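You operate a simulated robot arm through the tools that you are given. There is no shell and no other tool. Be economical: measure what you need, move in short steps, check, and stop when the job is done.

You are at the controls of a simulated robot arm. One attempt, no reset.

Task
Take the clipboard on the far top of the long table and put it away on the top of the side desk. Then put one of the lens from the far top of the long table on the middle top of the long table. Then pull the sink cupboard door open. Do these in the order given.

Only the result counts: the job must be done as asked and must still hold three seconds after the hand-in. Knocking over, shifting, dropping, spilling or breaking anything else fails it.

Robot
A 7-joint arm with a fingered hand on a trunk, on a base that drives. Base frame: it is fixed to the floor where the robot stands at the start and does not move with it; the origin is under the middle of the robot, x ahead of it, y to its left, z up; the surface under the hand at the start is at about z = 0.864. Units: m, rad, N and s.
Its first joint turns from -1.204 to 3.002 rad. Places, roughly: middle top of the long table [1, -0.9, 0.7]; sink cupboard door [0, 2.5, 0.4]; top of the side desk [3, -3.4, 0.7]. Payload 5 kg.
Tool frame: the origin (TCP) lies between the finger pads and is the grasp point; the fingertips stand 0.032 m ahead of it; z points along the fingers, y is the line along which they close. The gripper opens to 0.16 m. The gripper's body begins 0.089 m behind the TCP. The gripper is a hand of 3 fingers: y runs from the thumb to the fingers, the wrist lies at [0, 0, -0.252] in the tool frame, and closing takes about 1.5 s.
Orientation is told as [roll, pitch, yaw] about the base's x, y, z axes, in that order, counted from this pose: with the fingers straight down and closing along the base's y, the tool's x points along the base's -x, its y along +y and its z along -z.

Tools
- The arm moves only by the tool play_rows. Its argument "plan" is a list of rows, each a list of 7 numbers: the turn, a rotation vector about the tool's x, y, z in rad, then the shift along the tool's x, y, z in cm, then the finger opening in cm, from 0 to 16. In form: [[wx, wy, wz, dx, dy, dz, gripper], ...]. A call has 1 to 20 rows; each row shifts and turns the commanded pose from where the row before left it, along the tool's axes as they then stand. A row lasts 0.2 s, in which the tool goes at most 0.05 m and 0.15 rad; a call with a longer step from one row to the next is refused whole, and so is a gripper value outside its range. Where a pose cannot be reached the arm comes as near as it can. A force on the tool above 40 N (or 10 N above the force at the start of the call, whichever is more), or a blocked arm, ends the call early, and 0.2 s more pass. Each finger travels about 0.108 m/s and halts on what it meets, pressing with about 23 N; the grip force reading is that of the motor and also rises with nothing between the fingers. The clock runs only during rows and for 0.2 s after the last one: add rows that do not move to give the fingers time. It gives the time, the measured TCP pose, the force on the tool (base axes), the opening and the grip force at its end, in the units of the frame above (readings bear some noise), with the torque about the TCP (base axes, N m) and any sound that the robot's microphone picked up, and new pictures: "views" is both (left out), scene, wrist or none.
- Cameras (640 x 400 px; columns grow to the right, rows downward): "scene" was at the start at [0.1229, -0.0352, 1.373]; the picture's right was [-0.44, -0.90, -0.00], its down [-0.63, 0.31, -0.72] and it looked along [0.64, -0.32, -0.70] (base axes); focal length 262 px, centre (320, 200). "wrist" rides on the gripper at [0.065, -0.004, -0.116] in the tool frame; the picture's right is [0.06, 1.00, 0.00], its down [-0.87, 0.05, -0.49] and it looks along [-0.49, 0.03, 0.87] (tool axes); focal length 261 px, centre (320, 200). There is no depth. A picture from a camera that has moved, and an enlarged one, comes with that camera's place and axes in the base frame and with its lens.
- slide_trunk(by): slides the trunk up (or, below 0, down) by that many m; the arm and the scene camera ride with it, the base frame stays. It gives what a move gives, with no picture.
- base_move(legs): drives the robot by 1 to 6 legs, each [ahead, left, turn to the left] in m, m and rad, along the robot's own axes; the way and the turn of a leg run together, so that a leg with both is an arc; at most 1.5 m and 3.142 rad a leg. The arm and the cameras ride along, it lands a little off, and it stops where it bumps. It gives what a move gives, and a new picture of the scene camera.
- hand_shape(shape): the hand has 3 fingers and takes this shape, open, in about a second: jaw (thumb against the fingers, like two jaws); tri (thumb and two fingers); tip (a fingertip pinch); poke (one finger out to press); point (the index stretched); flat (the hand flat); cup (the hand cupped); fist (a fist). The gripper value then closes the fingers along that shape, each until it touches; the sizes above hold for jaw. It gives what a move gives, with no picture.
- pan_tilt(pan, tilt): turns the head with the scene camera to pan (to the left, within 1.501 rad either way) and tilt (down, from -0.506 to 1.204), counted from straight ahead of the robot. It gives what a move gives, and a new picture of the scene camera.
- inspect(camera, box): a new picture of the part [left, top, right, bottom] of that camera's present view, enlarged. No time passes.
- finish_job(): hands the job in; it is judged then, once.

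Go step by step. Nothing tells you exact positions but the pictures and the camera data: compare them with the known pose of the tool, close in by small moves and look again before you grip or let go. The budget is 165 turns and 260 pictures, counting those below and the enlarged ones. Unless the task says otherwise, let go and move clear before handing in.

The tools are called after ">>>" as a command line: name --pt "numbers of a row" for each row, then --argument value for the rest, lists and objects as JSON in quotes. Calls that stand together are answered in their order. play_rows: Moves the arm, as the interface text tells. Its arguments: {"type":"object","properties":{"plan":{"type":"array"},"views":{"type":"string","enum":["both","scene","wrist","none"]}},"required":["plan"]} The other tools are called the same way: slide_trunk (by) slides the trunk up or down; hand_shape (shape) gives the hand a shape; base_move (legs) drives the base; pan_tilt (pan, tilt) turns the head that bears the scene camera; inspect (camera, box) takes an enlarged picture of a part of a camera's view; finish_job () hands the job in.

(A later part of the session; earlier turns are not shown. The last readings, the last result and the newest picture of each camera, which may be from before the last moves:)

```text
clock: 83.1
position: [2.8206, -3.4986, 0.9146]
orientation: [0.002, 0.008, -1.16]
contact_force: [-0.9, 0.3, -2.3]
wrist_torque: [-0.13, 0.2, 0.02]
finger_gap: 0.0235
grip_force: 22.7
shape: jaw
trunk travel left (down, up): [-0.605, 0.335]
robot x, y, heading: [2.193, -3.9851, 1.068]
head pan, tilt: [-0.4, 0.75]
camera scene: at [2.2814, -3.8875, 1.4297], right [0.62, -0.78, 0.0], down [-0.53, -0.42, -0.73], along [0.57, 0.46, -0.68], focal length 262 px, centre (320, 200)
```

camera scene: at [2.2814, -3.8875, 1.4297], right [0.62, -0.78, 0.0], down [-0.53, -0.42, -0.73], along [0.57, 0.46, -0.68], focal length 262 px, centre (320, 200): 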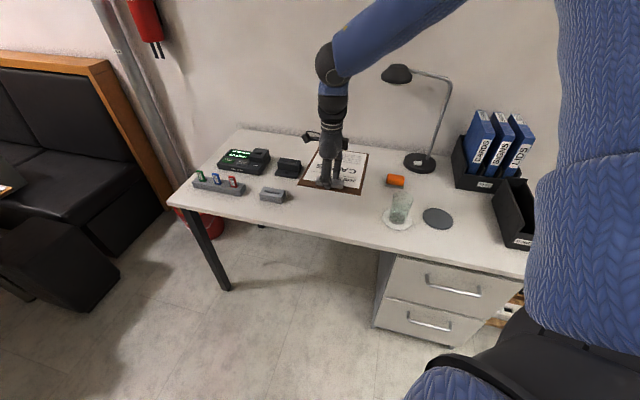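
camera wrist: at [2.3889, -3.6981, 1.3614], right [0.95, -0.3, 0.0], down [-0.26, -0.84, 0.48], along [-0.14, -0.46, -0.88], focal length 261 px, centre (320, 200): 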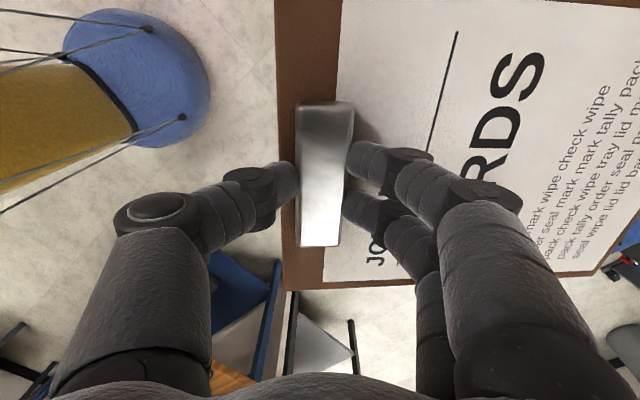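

>>> slide_trunk --by -0.09

>>> inspect --camera "scene" --box '[220, 120, 460, 270]'

>>> inspect --camera "wrist" --box '[0, 0, 640, 400]'

```text
clock: 84.4
position: [2.8206, -3.5008, 0.8242]
orientation: [0.003, 0.009, -1.159]
contact_force: [0.4, -0.3, -1.6]
wrist_torque: [-0.09, 0.19, 0.0]
finger_gap: 0.0231
grip_force: 23.0
shape: jaw
trunk travel left (down, up): [-0.515, 0.425]
robot x, y, heading: [2.1904, -3.9814, 1.07]
head pan, tilt: [-0.4, 0.75]
```

```text
2.67 times, centred on (340, 195) of scene
camera zoom: at [2.2811, -3.8877, 1.3399], right [0.62, -0.78, 0.0], down [-0.53, -0.42, -0.73], along [0.57, 0.46, -0.68], focal length 700 px, centre (267, 213)
```

zoom: 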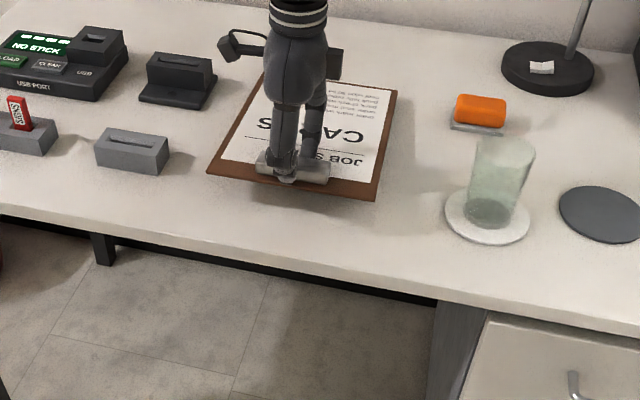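

```text
1.00 times, centred on (320, 200) of wrist (not enlarged: the box is as wide or as high as the picture)
camera zoom: at [2.7916, -3.4434, 0.9416], right [0.89, 0.45, 0.0], down [0.4, -0.78, 0.48], along [0.22, -0.43, -0.88], focal length 261 px, centre (320, 200)
```

zoom: 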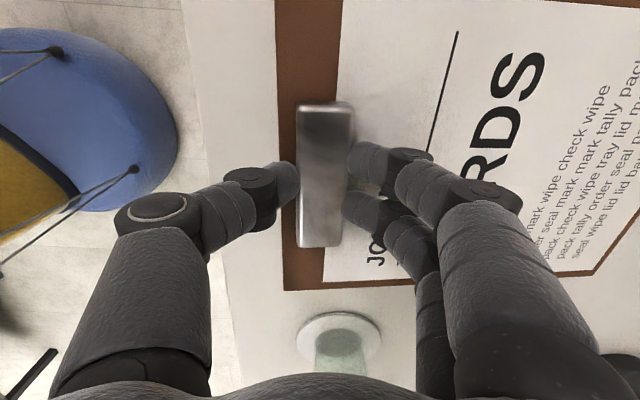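

The board hovers with clearance on all sides. I'm lowering it in small steps until it rests.

>>> play_rows --pt "0 0 0 0 0 1.5 0" --pt "0 0 0 0 0 1 0" --pt "0 0 0 0 0 0.5 0" --pt "0 0 0 0 0 0.5 0" --pt "0 0 0 0 0 0.4 0" --pt "0 0 0 0 0 0 0" --views "scene"

>>> inspect --camera "scene" --box '[220, 120, 460, 270]'

```text
clock: 85.8
position: [2.821, -3.4991, 0.7863]
orientation: [0.001, 0.009, -1.161]
contact_force: [0.1, -0.2, -1.4]
wrist_torque: [0.02, -0.14, 0.01]
finger_gap: 0.0236
grip_force: 23.0
shape: jaw
trunk travel left (down, up): [-0.515, 0.425]
robot x, y, heading: [2.1881, -3.985, 1.074]
head pan, tilt: [-0.4, 0.75]
camera scene: at [2.2812, -3.8876, 1.3398], right [0.62, -0.78, 0.0], down [-0.53, -0.42, -0.73], along [0.57, 0.46, -0.68], focal length 262 px, centre (320, 200)
```

scene: 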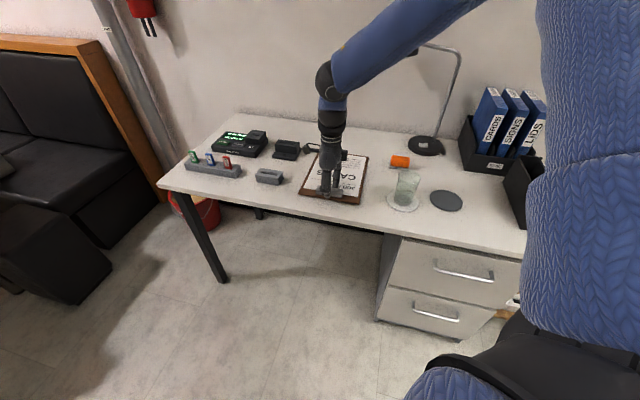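

```text
2.67 times, centred on (340, 195) of scene
camera zoom: at [2.2812, -3.8876, 1.3398], right [0.62, -0.78, 0.0], down [-0.53, -0.42, -0.73], along [0.57, 0.46, -0.68], focal length 700 px, centre (267, 213)
```

zoom: 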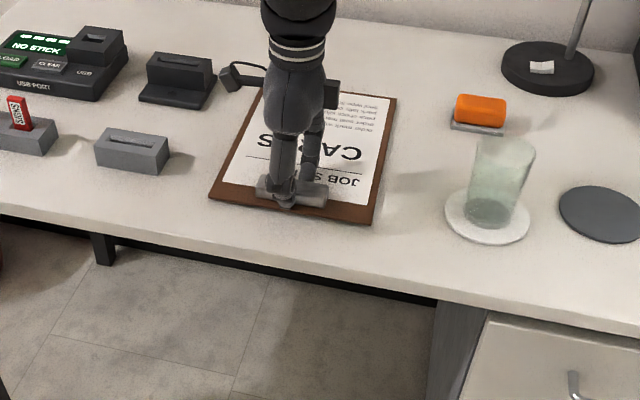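

The far end is touching. I'll go a few more millimetres.

>>> play_rows --pt "0 0 0 0 0 0.3 0" --pt "0 0 0 0 0 0.2 0" --pt "0 0 0 0 0 0 0" --views "none"

```text
clock: 86.6
position: [2.8215, -3.5001, 0.7793]
orientation: [0.003, 0.009, -1.161]
contact_force: [0.9, 0.4, 1.8]
wrist_torque: [0.04, -0.12, 0.04]
finger_gap: 0.0236
grip_force: 22.8
shape: jaw
trunk travel left (down, up): [-0.515, 0.425]
robot x, y, heading: [2.1907, -3.9855, 1.068]
head pan, tilt: [-0.4, 0.75]
```

The board is resting on the desk. I'll release and lift.

>>> play_rows --pt "0 0 0 0 0 0 3" --pt "0 0 0 0 0 0 4" --pt "0 0 0 0 0 0 6" --pt "0 0 0 0 0 0 7" --pt "0 0 0 0 0 -1 7" --pt "0 0 0 0 0 -4 7" --pt "0 0 0 0 0 -4 7" --pt "0 0 0 0 0 -4 7" --views "wrist"

>>> slide_trunk --by 0.4

>>> inspect --camera "scene" --box '[0, 0, 640, 400]'

```text
clock: 88.4
position: [2.8186, -3.4991, 0.9122]
orientation: [0.003, 0.008, -1.161]
contact_force: [-0.2, -0.3, 0.0]
wrist_torque: [0.01, 0.0, 0.03]
finger_gap: 0.0693
grip_force: 0.1
shape: jaw
trunk travel left (down, up): [-0.515, 0.425]
robot x, y, heading: [2.1915, -3.9842, 1.075]
head pan, tilt: [-0.4, 0.75]
camera wrist: at [2.7895, -3.4434, 1.0286], right [0.89, 0.46, 0.0], down [0.4, -0.78, 0.48], along [0.22, -0.43, -0.88], focal length 261 px, centre (320, 200)
```

wrist: 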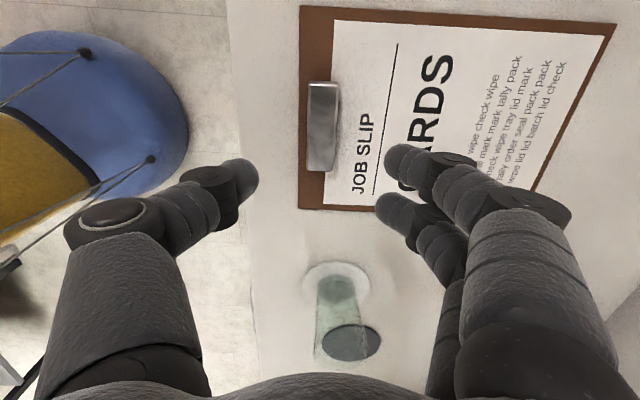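

```text
clock: 92.2
position: [2.8197, -3.4997, 1.3108]
orientation: [0.001, 0.009, -1.159]
contact_force: [0.2, -0.3, 0.3]
wrist_torque: [0.0, 0.01, -0.01]
finger_gap: 0.0696
grip_force: 0.1
shape: jaw
trunk travel left (down, up): [-0.915, 0.025]
robot x, y, heading: [2.1936, -3.9852, 1.075]
head pan, tilt: [-0.4, 0.75]
```

```text
1.00 times, centred on (320, 200) of scene (not enlarged: the box is as wide or as high as the picture)
camera zoom: at [2.2814, -3.8876, 1.7397], right [0.62, -0.78, 0.0], down [-0.53, -0.42, -0.73], along [0.57, 0.46, -0.68], focal length 262 px, centre (320, 200)
```

zoom: 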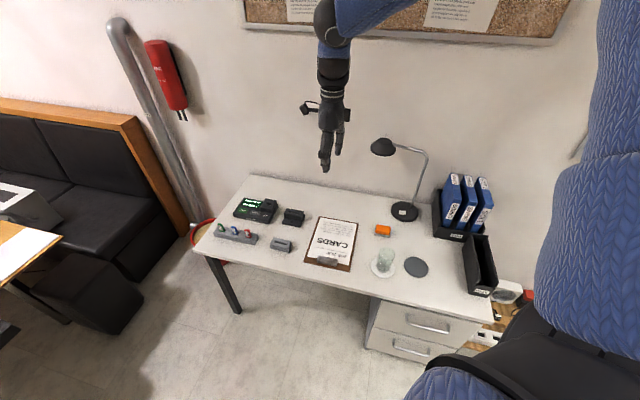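

The clipboard is on the desk and nothing there was disturbed. Now I drive back along the same route.

>>> base_move --legs '[[0.064, 0.735, 0], [0, 0, -0.9], [-0.288, 0.547, 0], [0, 0, -0.9]]'

```text
clock: 103.9
position: [1.5467, -3.8055, 1.3105]
orientation: [0.002, 0.008, -2.979]
contact_force: [0.4, 0.6, 0.7]
wrist_torque: [0.0, -0.03, -0.01]
finger_gap: 0.0694
grip_force: 0.0
shape: jaw
trunk travel left (down, up): [-0.915, 0.025]
robot x, y, heading: [1.2304, -3.0795, -0.745]
head pan, tilt: [-0.4, 0.75]
camera scene: at [1.3004, -3.1869, 1.7398], right [-0.91, -0.41, 0.0], down [-0.28, 0.62, -0.73], along [0.3, -0.67, -0.68], focal length 262 px, centre (320, 200)
```

scene: 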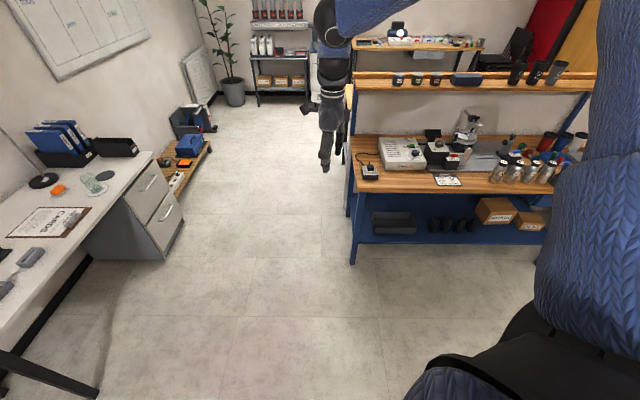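

>>> base_move --legs '[[-1.342, 0.426, 0], [-0.681, 0.19, 0]]'

>>> pan_tilt --pan 0.8 --tilt 0.7

```text
clock: 114.3
position: [0.4914, -1.9866, 1.3106]
orientation: [0.0, 0.008, -2.971]
contact_force: [-0.1, -1.1, -0.4]
wrist_torque: [-0.03, -0.01, 0.0]
finger_gap: 0.0691
grip_force: 0.0
shape: jaw
trunk travel left (down, up): [-0.915, 0.025]
robot x, y, heading: [0.1685, -1.2642, -0.739]
head pan, tilt: [-0.4, 0.75]
camera scene: at [0.2386, -1.3717, 1.7398], right [-0.91, -0.42, 0.0], down [-0.29, 0.62, -0.73], along [0.31, -0.66, -0.68], focal length 262 px, centre (320, 200)
```

scene: 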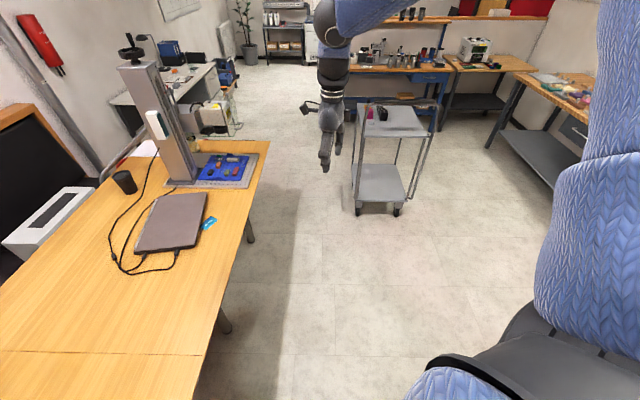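

```text
clock: 115.7
position: [0.4907, -1.9863, 1.3089]
orientation: [0.003, 0.01, -2.97]
contact_force: [-0.1, 0.0, -0.1]
wrist_torque: [0.03, 0.0, 0.03]
finger_gap: 0.0692
grip_force: 0.0
shape: jaw
trunk travel left (down, up): [-0.915, 0.025]
robot x, y, heading: [0.1654, -1.263, -0.739]
head pan, tilt: [0.799, 0.7]
camera scene: at [0.2887, -1.2914, 1.744], right [0.06, -1.0, 0.0], down [-0.64, -0.04, -0.76], along [0.76, 0.05, -0.64], focal length 262 px, centre (320, 200)
```

scene: 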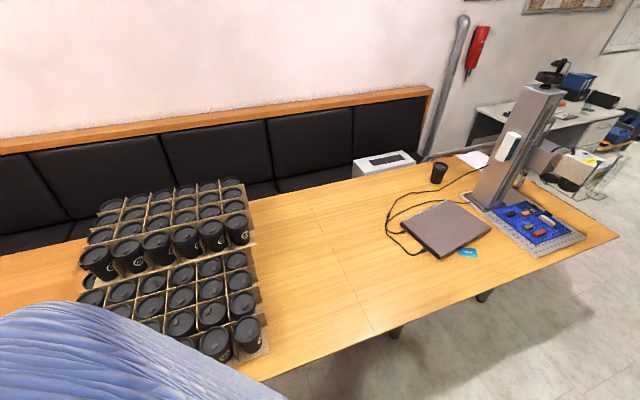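

The spot between the cup trays and the seam (u about 1.27–1.63) is free on the table's middle. I'll target about (0.905, -1.174) for the lens, and drive to the centre lens first.

>>> base_move --legs '[[0, 0, 1.57], [0.353, 0.795, 0]]'

>>> pan_tilt --pan -0.4 --tilt 0.85

```text
clock: 124.1
position: [0.554, -0.1454, 1.3105]
orientation: [0.002, 0.008, -1.408]
contact_force: [0.0, -1.2, -0.2]
wrist_torque: [-0.02, -0.03, -0.04]
finger_gap: 0.0695
grip_force: 0.1
shape: jaw
trunk travel left (down, up): [-0.915, 0.025]
robot x, y, heading: [-0.1715, -0.4659, 0.825]
head pan, tilt: [0.799, 0.7]
camera scene: at [-0.1423, -0.3386, 1.744], right [1.0, 0.05, 0.0], down [0.03, -0.64, -0.76], along [-0.04, 0.76, -0.64], focal length 262 px, centre (320, 200)
```

scene: 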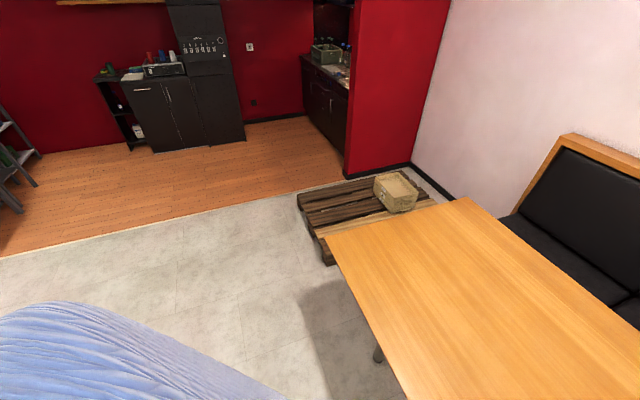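

```text
clock: 125.5
position: [0.5549, -0.144, 1.3097]
orientation: [0.003, 0.01, -1.407]
contact_force: [-0.2, -0.2, -0.2]
wrist_torque: [0.04, 0.02, 0.02]
finger_gap: 0.0698
grip_force: 0.0
shape: jaw
trunk travel left (down, up): [-0.915, 0.025]
robot x, y, heading: [-0.1736, -0.4644, 0.82]
head pan, tilt: [-0.4, 0.85]
camera scene: at [-0.0666, -0.3914, 1.7318], right [0.41, -0.91, 0.0], down [-0.68, -0.31, -0.66], along [0.6, 0.27, -0.75], focal length 262 px, centre (320, 200)
```

scene: 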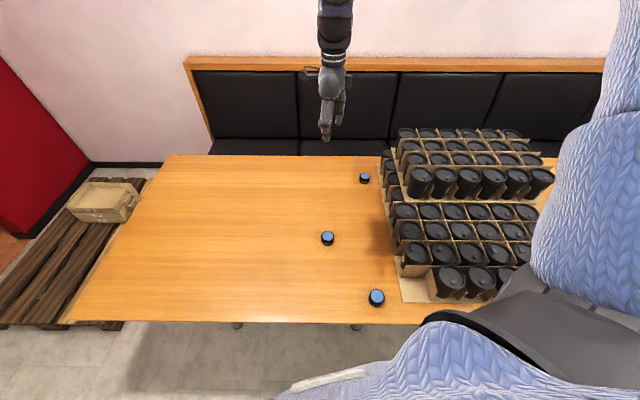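

The lens is at about (0.52, -0.16). I'll open the hand, align and lower.

>>> play_rows --pt "0 0 0 -1 -3.9 0 9" --pt "0 0 0 0 0 0 11" --pt "0 0 0 0 0 0 11" --views "none"

>>> slide_trunk --by -0.38

>>> inspect --camera "wrist" --box '[0, 0, 640, 400]'

```text
clock: 126.3
position: [0.5195, -0.1608, 1.3101]
orientation: [0.002, 0.008, -1.41]
contact_force: [0.3, -0.2, 0.4]
wrist_torque: [0.03, 0.0, -0.01]
finger_gap: 0.1098
grip_force: 0.0
shape: jaw
trunk travel left (down, up): [-0.915, 0.025]
robot x, y, heading: [-0.1688, -0.4608, 0.824]
head pan, tilt: [-0.4, 0.85]
```

```text
clock: 129.9
position: [0.5192, -0.1612, 0.9305]
orientation: [0.002, 0.008, -1.407]
contact_force: [-0.3, 0.8, 0.0]
wrist_torque: [0.0, -0.01, 0.02]
finger_gap: 0.1096
grip_force: 0.1
shape: jaw
trunk travel left (down, up): [-0.535, 0.405]
robot x, y, heading: [-0.1733, -0.4618, 0.823]
head pan, tilt: [-0.4, 0.85]
```

```text
1.00 times, centred on (320, 200) of wrist (not enlarged: the box is as wide or as high as the picture)
camera zoom: at [0.5044, -0.0985, 1.0474], right [0.97, 0.22, 0.0], down [0.19, -0.85, 0.48], along [0.11, -0.47, -0.88], focal length 261 px, centre (320, 200)
```

zoom: 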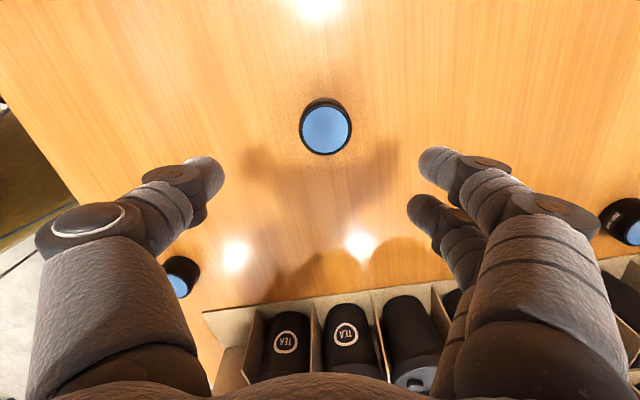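

>>> play_rows --pt "0 0 0 0.1 0.7 3 11" --pt "0 0 0 0 0 4 11" --pt "0 0 0 0 0 4 11" --pt "0 0 0 0 0 2.5 11" --pt "0 0 0 0 0 0 11" --views "wrist"

```text
clock: 131.2
position: [0.5262, -0.1553, 0.7949]
orientation: [0.0, 0.012, -1.408]
contact_force: [0.0, -0.6, -0.3]
wrist_torque: [0.03, 0.01, 0.0]
finger_gap: 0.1097
grip_force: 0.0
shape: jaw
trunk travel left (down, up): [-0.535, 0.405]
robot x, y, heading: [-0.1704, -0.4614, 0.822]
head pan, tilt: [-0.4, 0.85]
camera wrist: at [0.5114, -0.0946, 0.913], right [0.97, 0.22, 0.0], down [0.19, -0.85, 0.48], along [0.11, -0.47, -0.88], focal length 261 px, centre (320, 200)
```

wrist: 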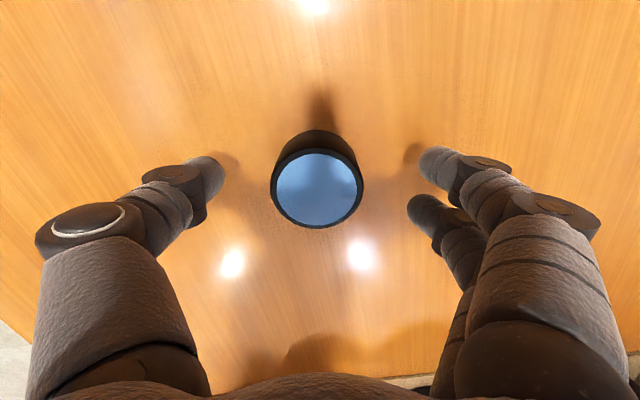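

The lens is well centred between the fingers. I'll go down 1.2 cm and close.

>>> play_rows --pt "0 0 0 0 0 0.8 11" --pt "0 0 0 0 0 0.4 11" --pt "0 0 0 0 0 0 9" --pt "0 0 0 0 0 0 7" --pt "0 0 0 0 0 0 5" --pt "0 0 0 0 0 0 3" --pt "0 0 0 0 0 0 2" --pt "0 0 0 0 0 0 2" --pt "0 0 0 0 0 0 2" --views "wrist"

```text
clock: 133.2
position: [0.5243, -0.1557, 0.7835]
orientation: [0.002, 0.009, -1.407]
contact_force: [-0.7, 0.1, 0.4]
wrist_torque: [0.01, 0.02, 0.02]
finger_gap: 0.0434
grip_force: 23.3
shape: jaw
trunk travel left (down, up): [-0.535, 0.405]
robot x, y, heading: [-0.1707, -0.4629, 0.825]
head pan, tilt: [-0.4, 0.85]
camera wrist: at [0.5118, -0.0951, 0.9009], right [0.97, 0.22, 0.0], down [0.19, -0.85, 0.48], along [0.11, -0.47, -0.88], focal length 261 px, centre (320, 200)
```

wrist: 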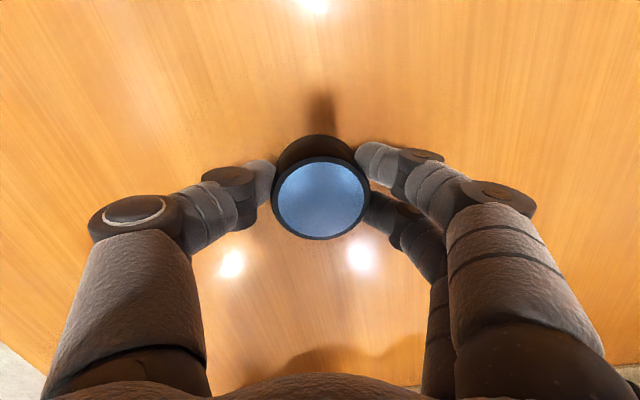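

Gripped, with a gap of 4.3 cm. I'll lift with the arm, then with the trunk.

>>> play_rows --pt "0 0 0 0 0 -1 2" --pt "0 0 0 0 0 -2 2" --pt "0 0 0 0 0 -4 2" --pt "0 0 0 0 0 -4 2" --pt "0 0 0 0 0 0 2" --views "wrist"

>>> slide_trunk --by 0.35

```text
clock: 134.3
position: [0.526, -0.1578, 0.8942]
orientation: [0.001, 0.008, -1.408]
contact_force: [0.3, 0.3, -2.5]
wrist_torque: [0.03, 0.01, 0.03]
finger_gap: 0.0431
grip_force: 22.5
shape: jaw
trunk travel left (down, up): [-0.535, 0.405]
robot x, y, heading: [-0.1708, -0.4651, 0.827]
head pan, tilt: [-0.4, 0.85]
camera wrist: at [0.5118, -0.0961, 1.0107], right [0.97, 0.22, 0.0], down [0.19, -0.85, 0.48], along [0.11, -0.47, -0.88], focal length 261 px, centre (320, 200)
```

wrist: 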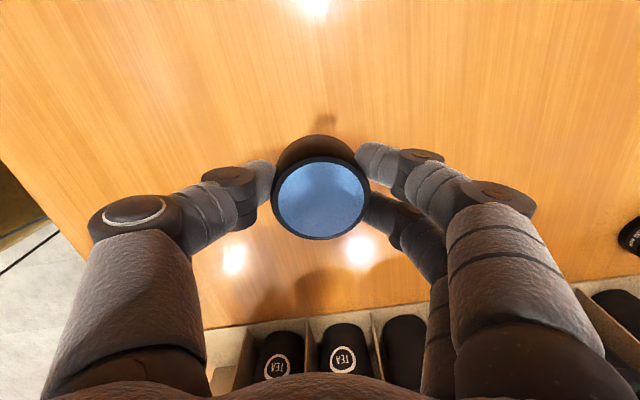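

```text
clock: 137.8
position: [0.5255, -0.157, 1.2446]
orientation: [0.001, 0.009, -1.408]
contact_force: [-0.3, 0.0, -1.8]
wrist_torque: [0.01, 0.0, -0.02]
finger_gap: 0.0433
grip_force: 23.0
shape: jaw
trunk travel left (down, up): [-0.885, 0.055]
robot x, y, heading: [-0.1691, -0.458, 0.823]
head pan, tilt: [-0.4, 0.85]
```

>>> base_move --legs '[[-0.489, -0.969, 0]]'

>>> pan_tilt --pan -0.4 --tilt 0.8

```text
clock: 143.3
position: [0.9022, -1.1933, 1.2433]
orientation: [0.0, 0.008, -1.43]
contact_force: [0.8, 0.6, -0.8]
wrist_torque: [-0.01, -0.01, -0.02]
finger_gap: 0.0432
grip_force: 23.2
shape: jaw
trunk travel left (down, up): [-0.885, 0.055]
robot x, y, heading: [0.1982, -1.4813, 0.803]
head pan, tilt: [-0.4, 0.85]
camera scene: at [0.3049, -1.4148, 1.7018], right [0.39, -0.92, 0.0], down [-0.69, -0.29, -0.66], along [0.61, 0.26, -0.75], focal length 262 px, centre (320, 200)
```

scene: 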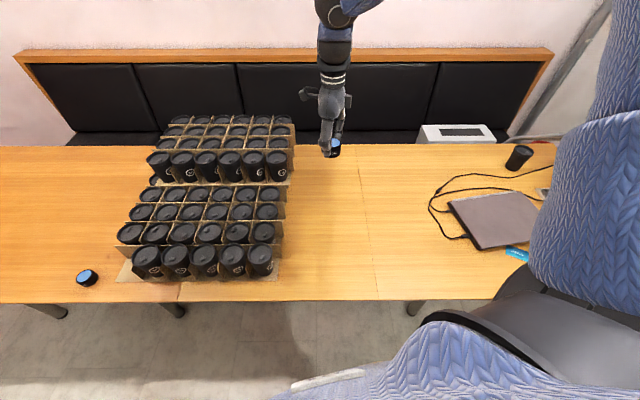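

```text
clock: 144.0
position: [0.9014, -1.1948, 1.2438]
orientation: [0.002, 0.011, -1.43]
contact_force: [0.2, 0.5, -0.9]
wrist_torque: [0.01, -0.03, 0.02]
finger_gap: 0.0433
grip_force: 23.3
shape: jaw
trunk travel left (down, up): [-0.885, 0.055]
robot x, y, heading: [0.1966, -1.4855, 0.805]
head pan, tilt: [-0.4, 0.799]
camera scene: at [0.3073, -1.414, 1.7058], right [0.39, -0.92, 0.0], down [-0.66, -0.28, -0.7], along [0.64, 0.27, -0.72], focal length 262 px, centre (320, 200)
```

scene: 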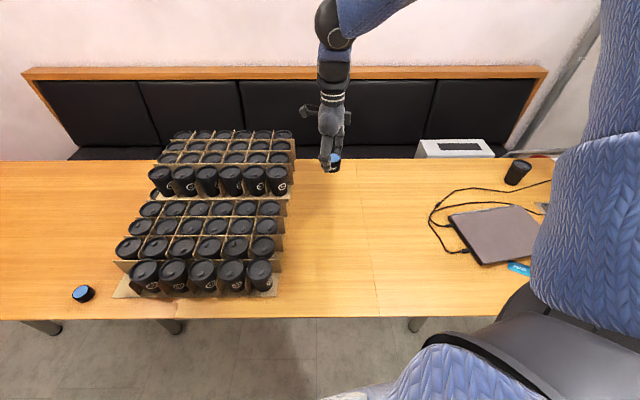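

The hand is above the free patch inside the middle section. I'm lowering.

>>> slide_trunk --by -0.35

>>> inspect --camera "scene" --box '[0, 0, 640, 400]'

>>> inspect --camera "wrist" --box '[0, 0, 640, 400]'

```text
clock: 147.4
position: [0.9023, -1.1941, 0.8943]
orientation: [0.001, 0.008, -1.428]
contact_force: [-0.1, 0.5, -1.3]
wrist_torque: [-0.01, 0.01, 0.01]
finger_gap: 0.0433
grip_force: 23.4
shape: jaw
trunk travel left (down, up): [-0.535, 0.405]
robot x, y, heading: [0.1974, -1.4832, 0.801]
head pan, tilt: [-0.4, 0.799]
```

```text
1.00 times, centred on (320, 200) of scene (not enlarged: the box is as wide or as high as the picture)
camera zoom: at [0.3069, -1.4137, 1.3558], right [0.39, -0.92, 0.0], down [-0.66, -0.28, -0.7], along [0.64, 0.27, -0.72], focal length 262 px, centre (320, 200)
```

zoom: 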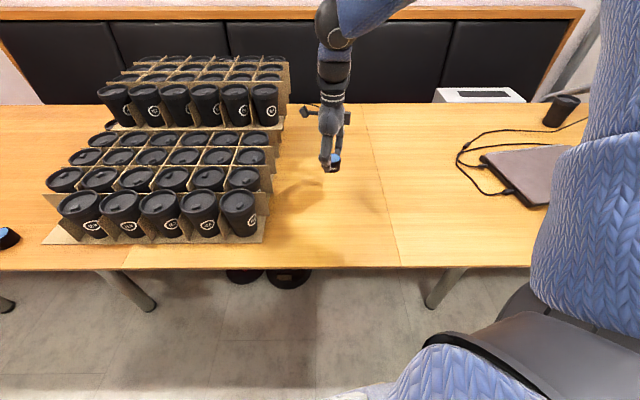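

```text
1.00 times, centred on (320, 200) of wrist (not enlarged: the box is as wide or as high as the picture)
camera zoom: at [0.8888, -1.1318, 1.0111], right [0.98, 0.2, 0.0], down [0.18, -0.86, 0.48], along [0.1, -0.47, -0.88], focal length 261 px, centre (320, 200)
```

zoom: 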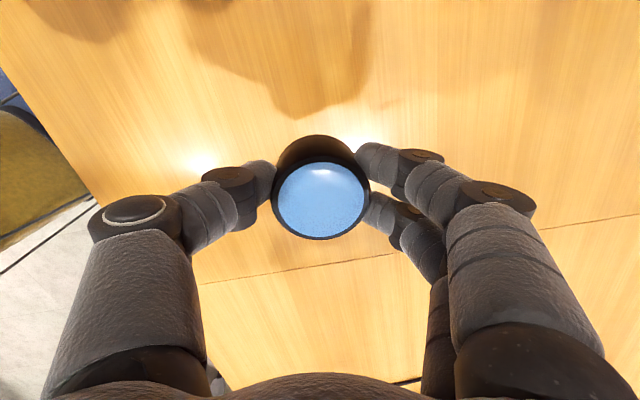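

>>> play_rows --pt "0 0 0 0 0 4 2" --pt "0 0 0 0 0 4 2" --pt "0 0 0 0 0 2 2" --pt "0 0 0 0 0 0.6 2" --pt "0 0 0 0 0 0.4 2" --pt "0 0 0 0 0 0 2" --views "wrist"

```text
clock: 148.8
position: [0.903, -1.1922, 0.7831]
orientation: [0.003, 0.011, -1.43]
contact_force: [-0.5, 1.2, 3.5]
wrist_torque: [-0.03, 0.01, -0.03]
finger_gap: 0.0436
grip_force: 22.8
shape: jaw
trunk travel left (down, up): [-0.535, 0.405]
robot x, y, heading: [0.2004, -1.4811, 0.804]
head pan, tilt: [-0.4, 0.799]
camera wrist: at [0.8886, -1.1303, 0.9006], right [0.98, 0.2, 0.0], down [0.18, -0.86, 0.48], along [0.1, -0.47, -0.88], focal length 261 px, centre (320, 200)
```

wrist: 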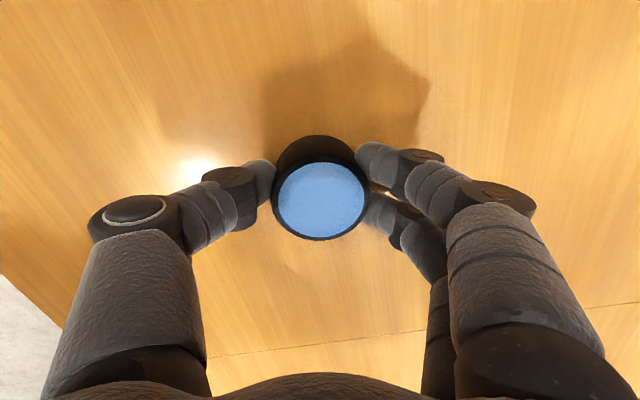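

The lens is down, with force carried by the table. I'll release and lift.

>>> play_rows --pt "0 0 0 0 0 0 5" --pt "0 0 0 0 0 0 7" --pt "0 0 0 0 0 0 9" --pt "0 0 0 0 0 0 11" --pt "0 0 0 0 0 -2 11" --pt "0 0 0 0 0 -4 11" --pt "0 0 0 0 0 -4 11" --pt "0 0 0 0 0 -4 11" --views "wrist"

>>> slide_trunk --by 0.35

>>> pan_tilt --pan -0.4 --tilt 0.8

```text
clock: 150.6
position: [0.9007, -1.1945, 0.9235]
orientation: [0.001, 0.009, -1.429]
contact_force: [0.2, -1.2, 1.2]
wrist_torque: [0.01, -0.04, -0.01]
finger_gap: 0.1096
grip_force: 0.0
shape: jaw
trunk travel left (down, up): [-0.535, 0.405]
robot x, y, heading: [0.1983, -1.4861, 0.802]
head pan, tilt: [-0.4, 0.799]
camera wrist: at [0.888, -1.1324, 1.0404], right [0.98, 0.2, 0.0], down [0.18, -0.86, 0.48], along [0.1, -0.47, -0.88], focal length 261 px, centre (320, 200)
```

wrist: 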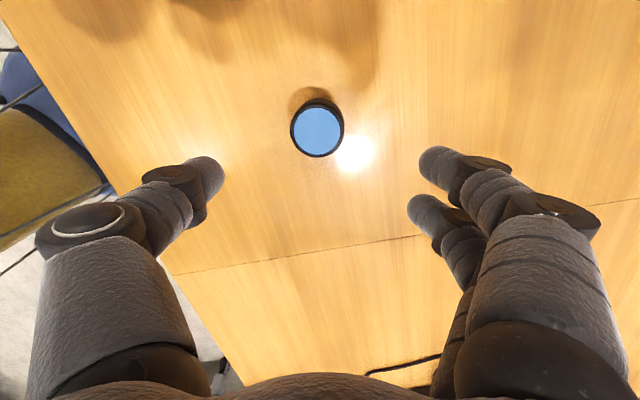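

```text
clock: 154.0
position: [0.9011, -1.1937, 1.2715]
orientation: [0.001, 0.009, -1.431]
contact_force: [-0.4, -0.3, -0.3]
wrist_torque: [0.0, 0.01, -0.02]
finger_gap: 0.1098
grip_force: 0.1
shape: jaw
trunk travel left (down, up): [-0.885, 0.055]
robot x, y, heading: [0.198, -1.4828, 0.801]
head pan, tilt: [-0.4, 0.799]
```

```text
clock: 154.6
position: [0.902, -1.1936, 1.2718]
orientation: [0.003, 0.01, -1.432]
contact_force: [-0.4, -0.2, 0.5]
wrist_torque: [0.0, 0.0, -0.03]
finger_gap: 0.1097
grip_force: 0.0
shape: jaw
trunk travel left (down, up): [-0.885, 0.055]
robot x, y, heading: [0.1986, -1.4824, 0.803]
head pan, tilt: [-0.4, 0.799]
camera scene: at [0.3071, -1.4137, 1.7058], right [0.39, -0.92, 0.0], down [-0.66, -0.28, -0.7], along [0.64, 0.27, -0.72], focal length 262 px, centre (320, 200)
```

scene: 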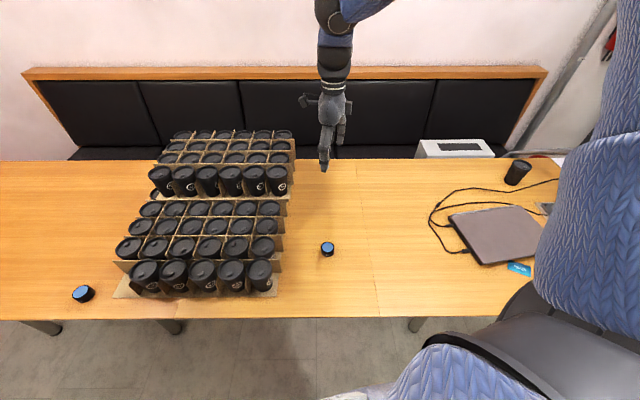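

The lens stands in the middle section. Next is the sink cupboard near (0, 2.5), so I'll drive sideways along the table toward it.

>>> base_move --legs '[[0.551, 1.341, 0], [0.551, 1.341, 0]]'

>>> pan_tilt --pan 0.5 --tilt 0.6

```text
clock: 168.4
position: [-0.2573, 1.4224, 1.2714]
orientation: [0.003, 0.009, -1.427]
contact_force: [-0.1, 0.2, 0.4]
wrist_torque: [-0.05, -0.02, -0.03]
finger_gap: 0.1097
grip_force: 0.0
shape: jaw
trunk travel left (down, up): [-0.885, 0.055]
robot x, y, heading: [-0.9625, 1.1322, 0.805]
head pan, tilt: [-0.4, 0.799]
camera scene: at [-0.8524, 1.2019, 1.7058], right [0.39, -0.92, 0.0], down [-0.66, -0.28, -0.7], along [0.64, 0.27, -0.72], focal length 262 px, centre (320, 200)
```

scene: 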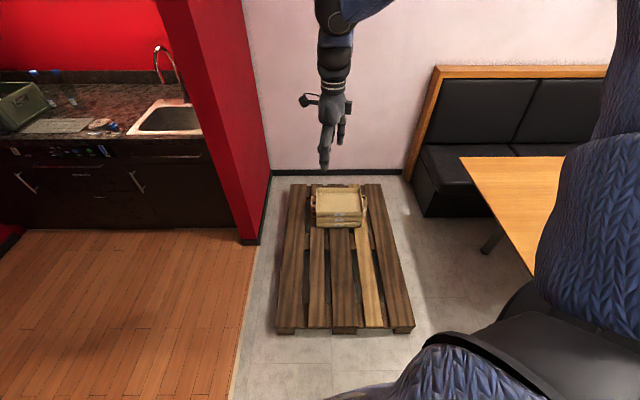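

```text
clock: 169.6
position: [-0.2577, 1.4214, 1.2741]
orientation: [0.001, 0.009, -1.428]
contact_force: [0.6, -0.1, 0.8]
wrist_torque: [0.02, -0.04, 0.04]
finger_gap: 0.1096
grip_force: 0.1
shape: jaw
trunk travel left (down, up): [-0.885, 0.055]
robot x, y, heading: [-0.9657, 1.1307, 0.804]
head pan, tilt: [0.499, 0.6]
camera scene: at [-0.9031, 1.2554, 1.7227], right [0.96, -0.26, 0.0], down [-0.15, -0.55, -0.82], along [0.22, 0.8, -0.57], focal length 262 px, centre (320, 200)
```

scene: 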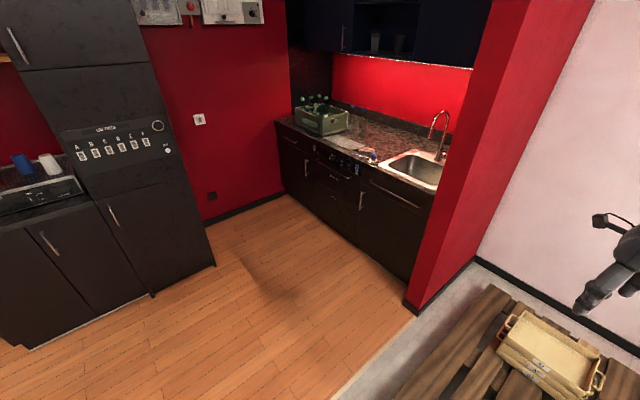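

The sink door is beside the red wall, with its handle on the left edge and its hinge on the wall side. I'll take a closer look.

>>> inspect --camera "scene" --box '[290, 120, 450, 300]'

```text
2.22 times, centred on (370, 210) of scene
camera zoom: at [-0.9031, 1.2554, 1.7227], right [0.96, -0.26, 0.0], down [-0.15, -0.55, -0.82], along [0.22, 0.8, -0.57], focal length 583 px, centre (209, 178)
```

zoom: 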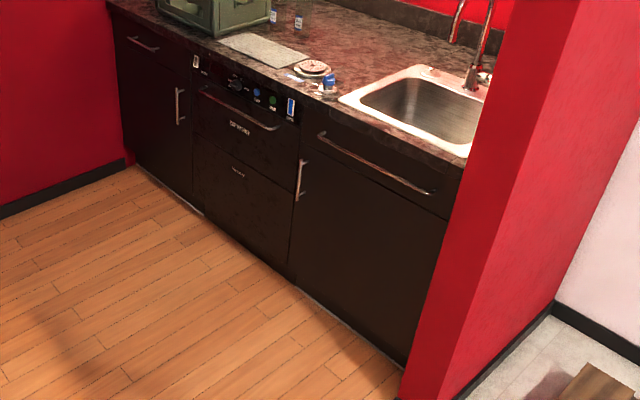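

The handle is a vertical bar near (-0.15, 2.79), z 0.47–0.65, with the hinge on the right by the wall. I'll drive in front of it, staying clear of the pallet.

>>> base_move --legs '[[0.451, 1.09, 0], [0.277, -0.115, 0]]'

>>> pan_tilt --pan -0.4 --tilt 0.9

```text
clock: 177.2
position: [-0.4342, 2.6008, 1.2722]
orientation: [0.002, 0.008, -1.44]
contact_force: [-0.4, 0.1, 1.0]
wrist_torque: [0.02, 0.01, -0.01]
finger_gap: 0.1097
grip_force: 0.1
shape: jaw
trunk travel left (down, up): [-0.885, 0.055]
robot x, y, heading: [-1.1449, 2.3205, 0.79]
head pan, tilt: [0.499, 0.6]
camera scene: at [-1.0817, 2.4421, 1.7227], right [0.96, -0.28, 0.0], down [-0.16, -0.54, -0.82], along [0.23, 0.79, -0.57], focal length 262 px, centre (320, 200)
```

scene: 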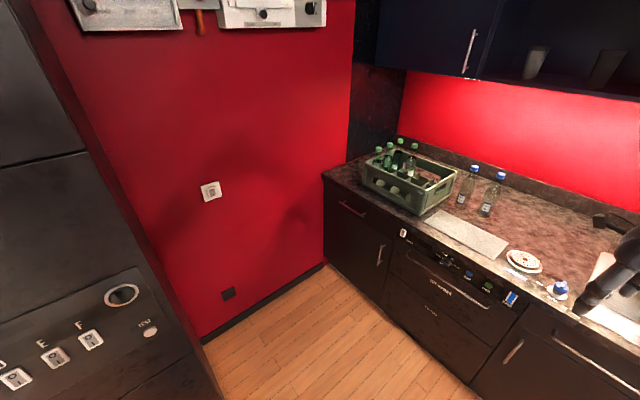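

```text
clock: 178.4
position: [-0.434, 2.6018, 1.2729]
orientation: [0.002, 0.008, -1.439]
contact_force: [-0.1, -0.6, 0.5]
wrist_torque: [-0.02, -0.01, 0.01]
finger_gap: 0.1096
grip_force: 0.1
shape: jaw
trunk travel left (down, up): [-0.885, 0.055]
robot x, y, heading: [-1.1408, 2.3248, 0.794]
head pan, tilt: [-0.4, 0.901]
camera scene: at [-1.0358, 2.3862, 1.6978], right [0.38, -0.92, 0.0], down [-0.72, -0.3, -0.62], along [0.57, 0.24, -0.78], focal length 262 px, centre (320, 200)
```

scene: 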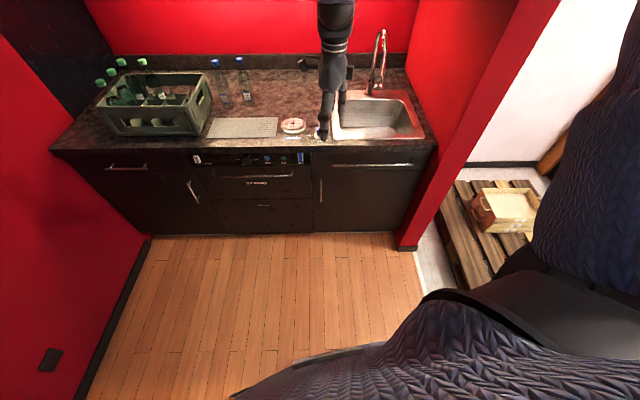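

Handle bar centre is at about (-0.153, 2.758), z 0.47–0.66. I'll now reorient the hand to point forward (+n), closing horizontally.

>>> play_rows --pt "0 0 0.143 0 0 0 11" --pt "0 0 0.143 0 0 0 11" --pt "0 0 0.143 0 0 0 11" --pt "0 0 0.143 0 0 0 11" --pt "0 0 0.143 0 0 0 11" --pt "0 0 0.143 0 0 0 11" --pt "0 0 0.143 0 0 0 11" --pt "0 0 0.143 0 0 0 11" --pt "0 0 0.143 0 0 0 11" --pt "0 0 0 0 0 0 11" --views "none"

>>> play_rows --pt "0 0.143 0 2.4 0 0 10" --pt "0 0.143 0 2.4 0 0 10" --pt "0 0.143 0 2.4 0 0 10" --pt "0 0.143 0 2.4 0 0 10" --pt "0 0.143 0 2.4 0 0 10" --pt "0 0.143 0 2.4 0 0 10" --pt "0 0.143 0 2.4 0 0 10" --pt "0 0.143 0 2.4 0 0 10" --pt "0 0.143 0 2.4 0 0 10" --pt "0 0.143 0 2.4 0 0 10" --pt "0 0.141 0 2.4 0 0 10" --pt "0 0 0 0 0 0 10" --views "both"

```text
clock: 180.6
position: [-0.4344, 2.6019, 1.2737]
orientation: [-0.008, 0.003, -2.728]
contact_force: [0.2, 1.2, -0.3]
wrist_torque: [-0.02, -0.02, 0.0]
finger_gap: 0.1097
grip_force: 0.2
shape: jaw
trunk travel left (down, up): [-0.885, 0.055]
robot x, y, heading: [-1.137, 2.3251, 0.788]
head pan, tilt: [-0.4, 0.901]
```

```text
clock: 183.2
position: [-0.2593, 2.6729, 1.4326]
orientation: [-1.769, 1.561, 1.795]
contact_force: [0.0, -0.5, -0.2]
wrist_torque: [0.03, 0.0, 0.03]
finger_gap: 0.1005
grip_force: 0.0
shape: jaw
out of reach, approached as far as the arm can: row 11
trunk travel left (down, up): [-0.885, 0.055]
robot x, y, heading: [-1.1415, 2.3201, 0.789]
head pan, tilt: [-0.4, 0.901]
camera scene: at [-1.0374, 2.3853, 1.698], right [0.38, -0.92, 0.0], down [-0.72, -0.3, -0.62], along [0.57, 0.24, -0.78], focal length 262 px, centre (320, 200)
camera wrist: at [-0.3664, 2.6284, 1.4995], right [0.41, -0.91, 0.05], down [-0.43, -0.24, -0.87], along [0.81, 0.33, -0.49], focal length 261 px, centre (320, 200)
```

scene: 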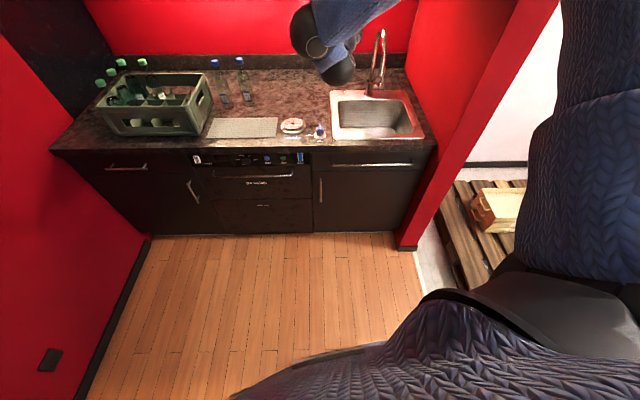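
wrist: 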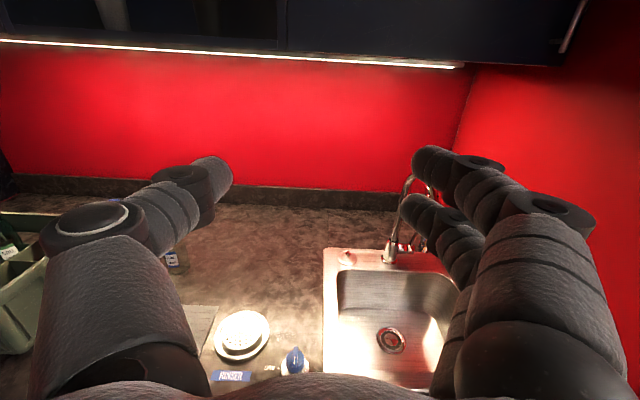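

The hand points forward at n ≈ 0.83, clear of the worktop. I'll lower the trunk to handle height.

>>> slide_trunk --by -0.6

>>> inspect --camera "scene" --box '[0, 0, 640, 400]'

>>> inspect --camera "wrist" --box '[0, 0, 640, 400]'

```text
refused: -0.6 is not a number from -0.4 to 0.4
```

```text
1.00 times, centred on (320, 200) of scene (not enlarged: the box is as wide or as high as the picture)
camera zoom: at [-1.0374, 2.3853, 1.698], right [0.38, -0.92, 0.0], down [-0.72, -0.3, -0.62], along [0.57, 0.24, -0.78], focal length 262 px, centre (320, 200)
```

zoom: 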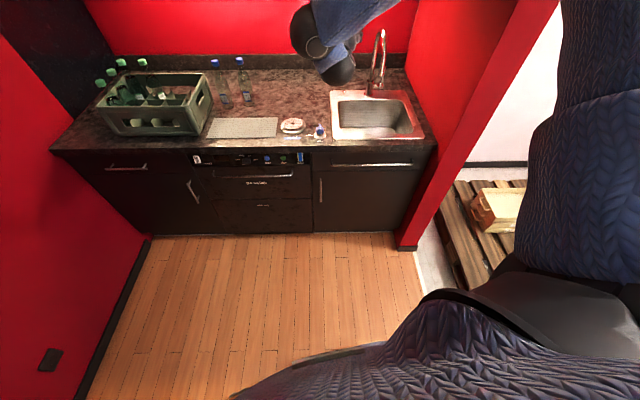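

```text
1.00 times, centred on (320, 200) of wrist (not enlarged: the box is as wide or as high as the picture)
camera zoom: at [-0.3664, 2.6284, 1.4995], right [0.41, -0.91, 0.05], down [-0.43, -0.24, -0.87], along [0.81, 0.33, -0.49], focal length 261 px, centre (320, 200)
```

zoom: 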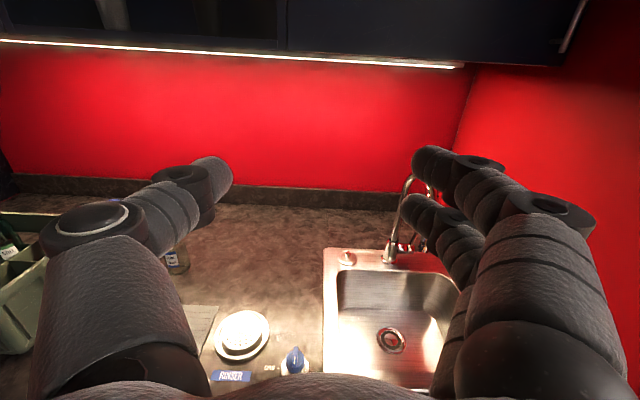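

>>> play_rows --pt "0 0 0 0 0 -3 10" --pt "0 0 0 0 0 -3 10" --pt "0 0 0 0 0 0 10" --views "none"

>>> slide_trunk --by -0.4

>>> inspect --camera "wrist" --box '[0, 0, 640, 400]'

```text
clock: 184.0
position: [-0.2695, 2.6474, 1.4463]
orientation: [-0.933, 1.559, 2.636]
contact_force: [0.4, -0.1, 0.0]
wrist_torque: [-0.03, 0.01, -0.02]
finger_gap: 0.1003
grip_force: 0.0
shape: jaw
out of reach, approached as far as the arm can: row 1, 2
trunk travel left (down, up): [-0.885, 0.055]
robot x, y, heading: [-1.1428, 2.3189, 0.795]
head pan, tilt: [-0.4, 0.901]
```

```text
clock: 187.8
position: [-0.2695, 2.6454, 1.0469]
orientation: [-1.026, 1.559, 2.543]
contact_force: [1.2, 0.8, 0.1]
wrist_torque: [0.05, -0.02, 0.01]
finger_gap: 0.1005
grip_force: 0.0
shape: jaw
trunk travel left (down, up): [-0.485, 0.455]
robot x, y, heading: [-1.1397, 2.3179, 0.793]
head pan, tilt: [-0.4, 0.901]
```

```text
1.00 times, centred on (320, 200) of wrist (not enlarged: the box is as wide or as high as the picture)
camera zoom: at [-0.3757, 2.601, 1.1143], right [0.41, -0.91, 0.05], down [-0.43, -0.25, -0.87], along [0.8, 0.34, -0.5], focal length 261 px, centre (320, 200)
```

zoom: 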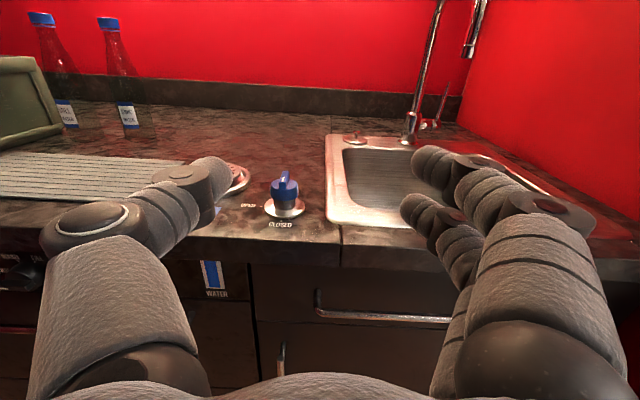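

>>> slide_trunk --by -0.4

>>> slide_trunk --by -0.07

>>> inspect --camera "wrist" --box '[0, 0, 640, 400]'

>>> pan_tilt --pan -0.4 --tilt 0.6

```text
clock: 191.7
position: [-0.2705, 2.647, 0.6474]
orientation: [-1.025, 1.561, 2.544]
contact_force: [0.0, 0.2, -0.5]
wrist_torque: [0.01, 0.0, -0.01]
finger_gap: 0.1005
grip_force: 0.0
shape: jaw
trunk travel left (down, up): [-0.085, 0.855]
robot x, y, heading: [-1.1403, 2.319, 0.791]
head pan, tilt: [-0.4, 0.901]
```

```text
clock: 192.8
position: [-0.2705, 2.6463, 0.579]
orientation: [-1.042, 1.561, 2.527]
contact_force: [-0.4, 0.5, 0.2]
wrist_torque: [0.0, 0.01, 0.02]
finger_gap: 0.1004
grip_force: 0.0
shape: jaw
trunk travel left (down, up): [-0.015, 0.925]
robot x, y, heading: [-1.1426, 2.3195, 0.791]
head pan, tilt: [-0.4, 0.901]
```

```text
1.00 times, centred on (320, 200) of wrist (not enlarged: the box is as wide or as high as the picture)
camera zoom: at [-0.3759, 2.601, 0.6445], right [0.41, -0.91, 0.05], down [-0.43, -0.25, -0.87], along [0.8, 0.34, -0.5], focal length 261 px, centre (320, 200)
```

zoom: 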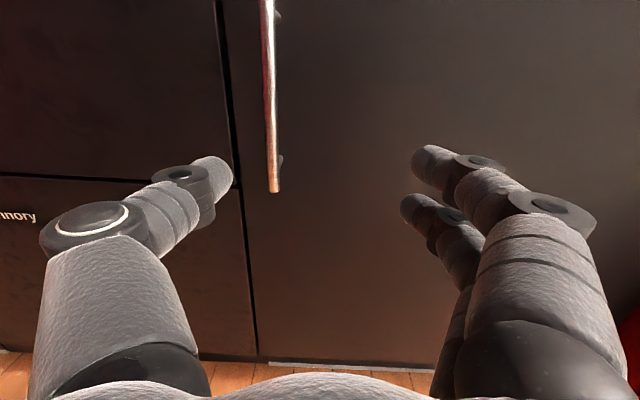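

```text
clock: 193.6
position: [-0.2707, 2.6461, 0.5777]
orientation: [-1.017, 1.56, 2.552]
contact_force: [0.2, 1.2, 0.5]
wrist_torque: [-0.06, 0.01, 0.0]
finger_gap: 0.1006
grip_force: 0.2
shape: jaw
trunk travel left (down, up): [-0.015, 0.925]
robot x, y, heading: [-1.1387, 2.3172, 0.794]
head pan, tilt: [-0.4, 0.6]
camera scene: at [-1.0247, 2.3908, 0.8526], right [0.38, -0.92, 0.0], down [-0.52, -0.22, -0.82], along [0.76, 0.32, -0.57], focal length 262 px, centre (320, 200)
```

scene: 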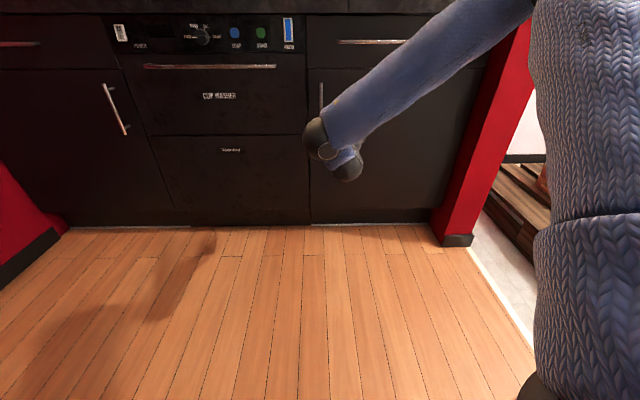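

The handle bar lies about 5 cm left of the hand's centre line and 13 cm ahead. I'll shift sideways and advance partway.

>>> play_rows --pt "0 0 0 0.5 -2.5 0 10" --pt "0 0 0 0.5 -2.5 0 10" --pt "0 0 0 0 0 3 10" --pt "0 0 0 0 0 3 10" --pt "0 0 0 0 0 0 10" --views "wrist"

```text
clock: 194.8
position: [-0.2215, 2.7176, 0.5926]
orientation: [-1.026, 1.56, 2.543]
contact_force: [-0.1, 0.0, -0.2]
wrist_torque: [-0.02, -0.01, 0.01]
finger_gap: 0.1005
grip_force: 0.1
shape: jaw
out of reach, approached as far as the arm can: row 1, 2
trunk travel left (down, up): [-0.015, 0.925]
robot x, y, heading: [-1.1397, 2.3179, 0.791]
head pan, tilt: [-0.4, 0.6]
camera wrist: at [-0.3276, 2.672, 0.6588], right [0.41, -0.91, 0.05], down [-0.43, -0.25, -0.87], along [0.8, 0.34, -0.5], focal length 261 px, centre (320, 200)
```

wrist: 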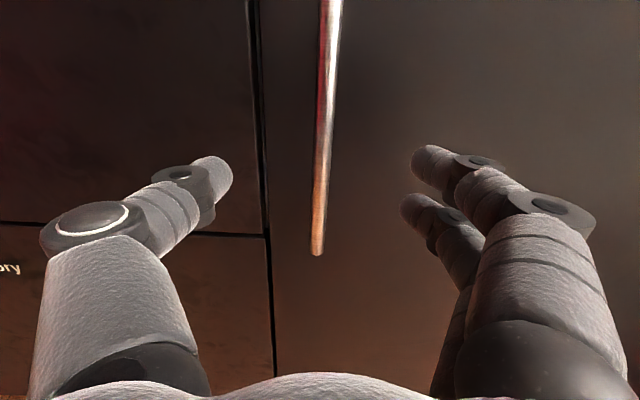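

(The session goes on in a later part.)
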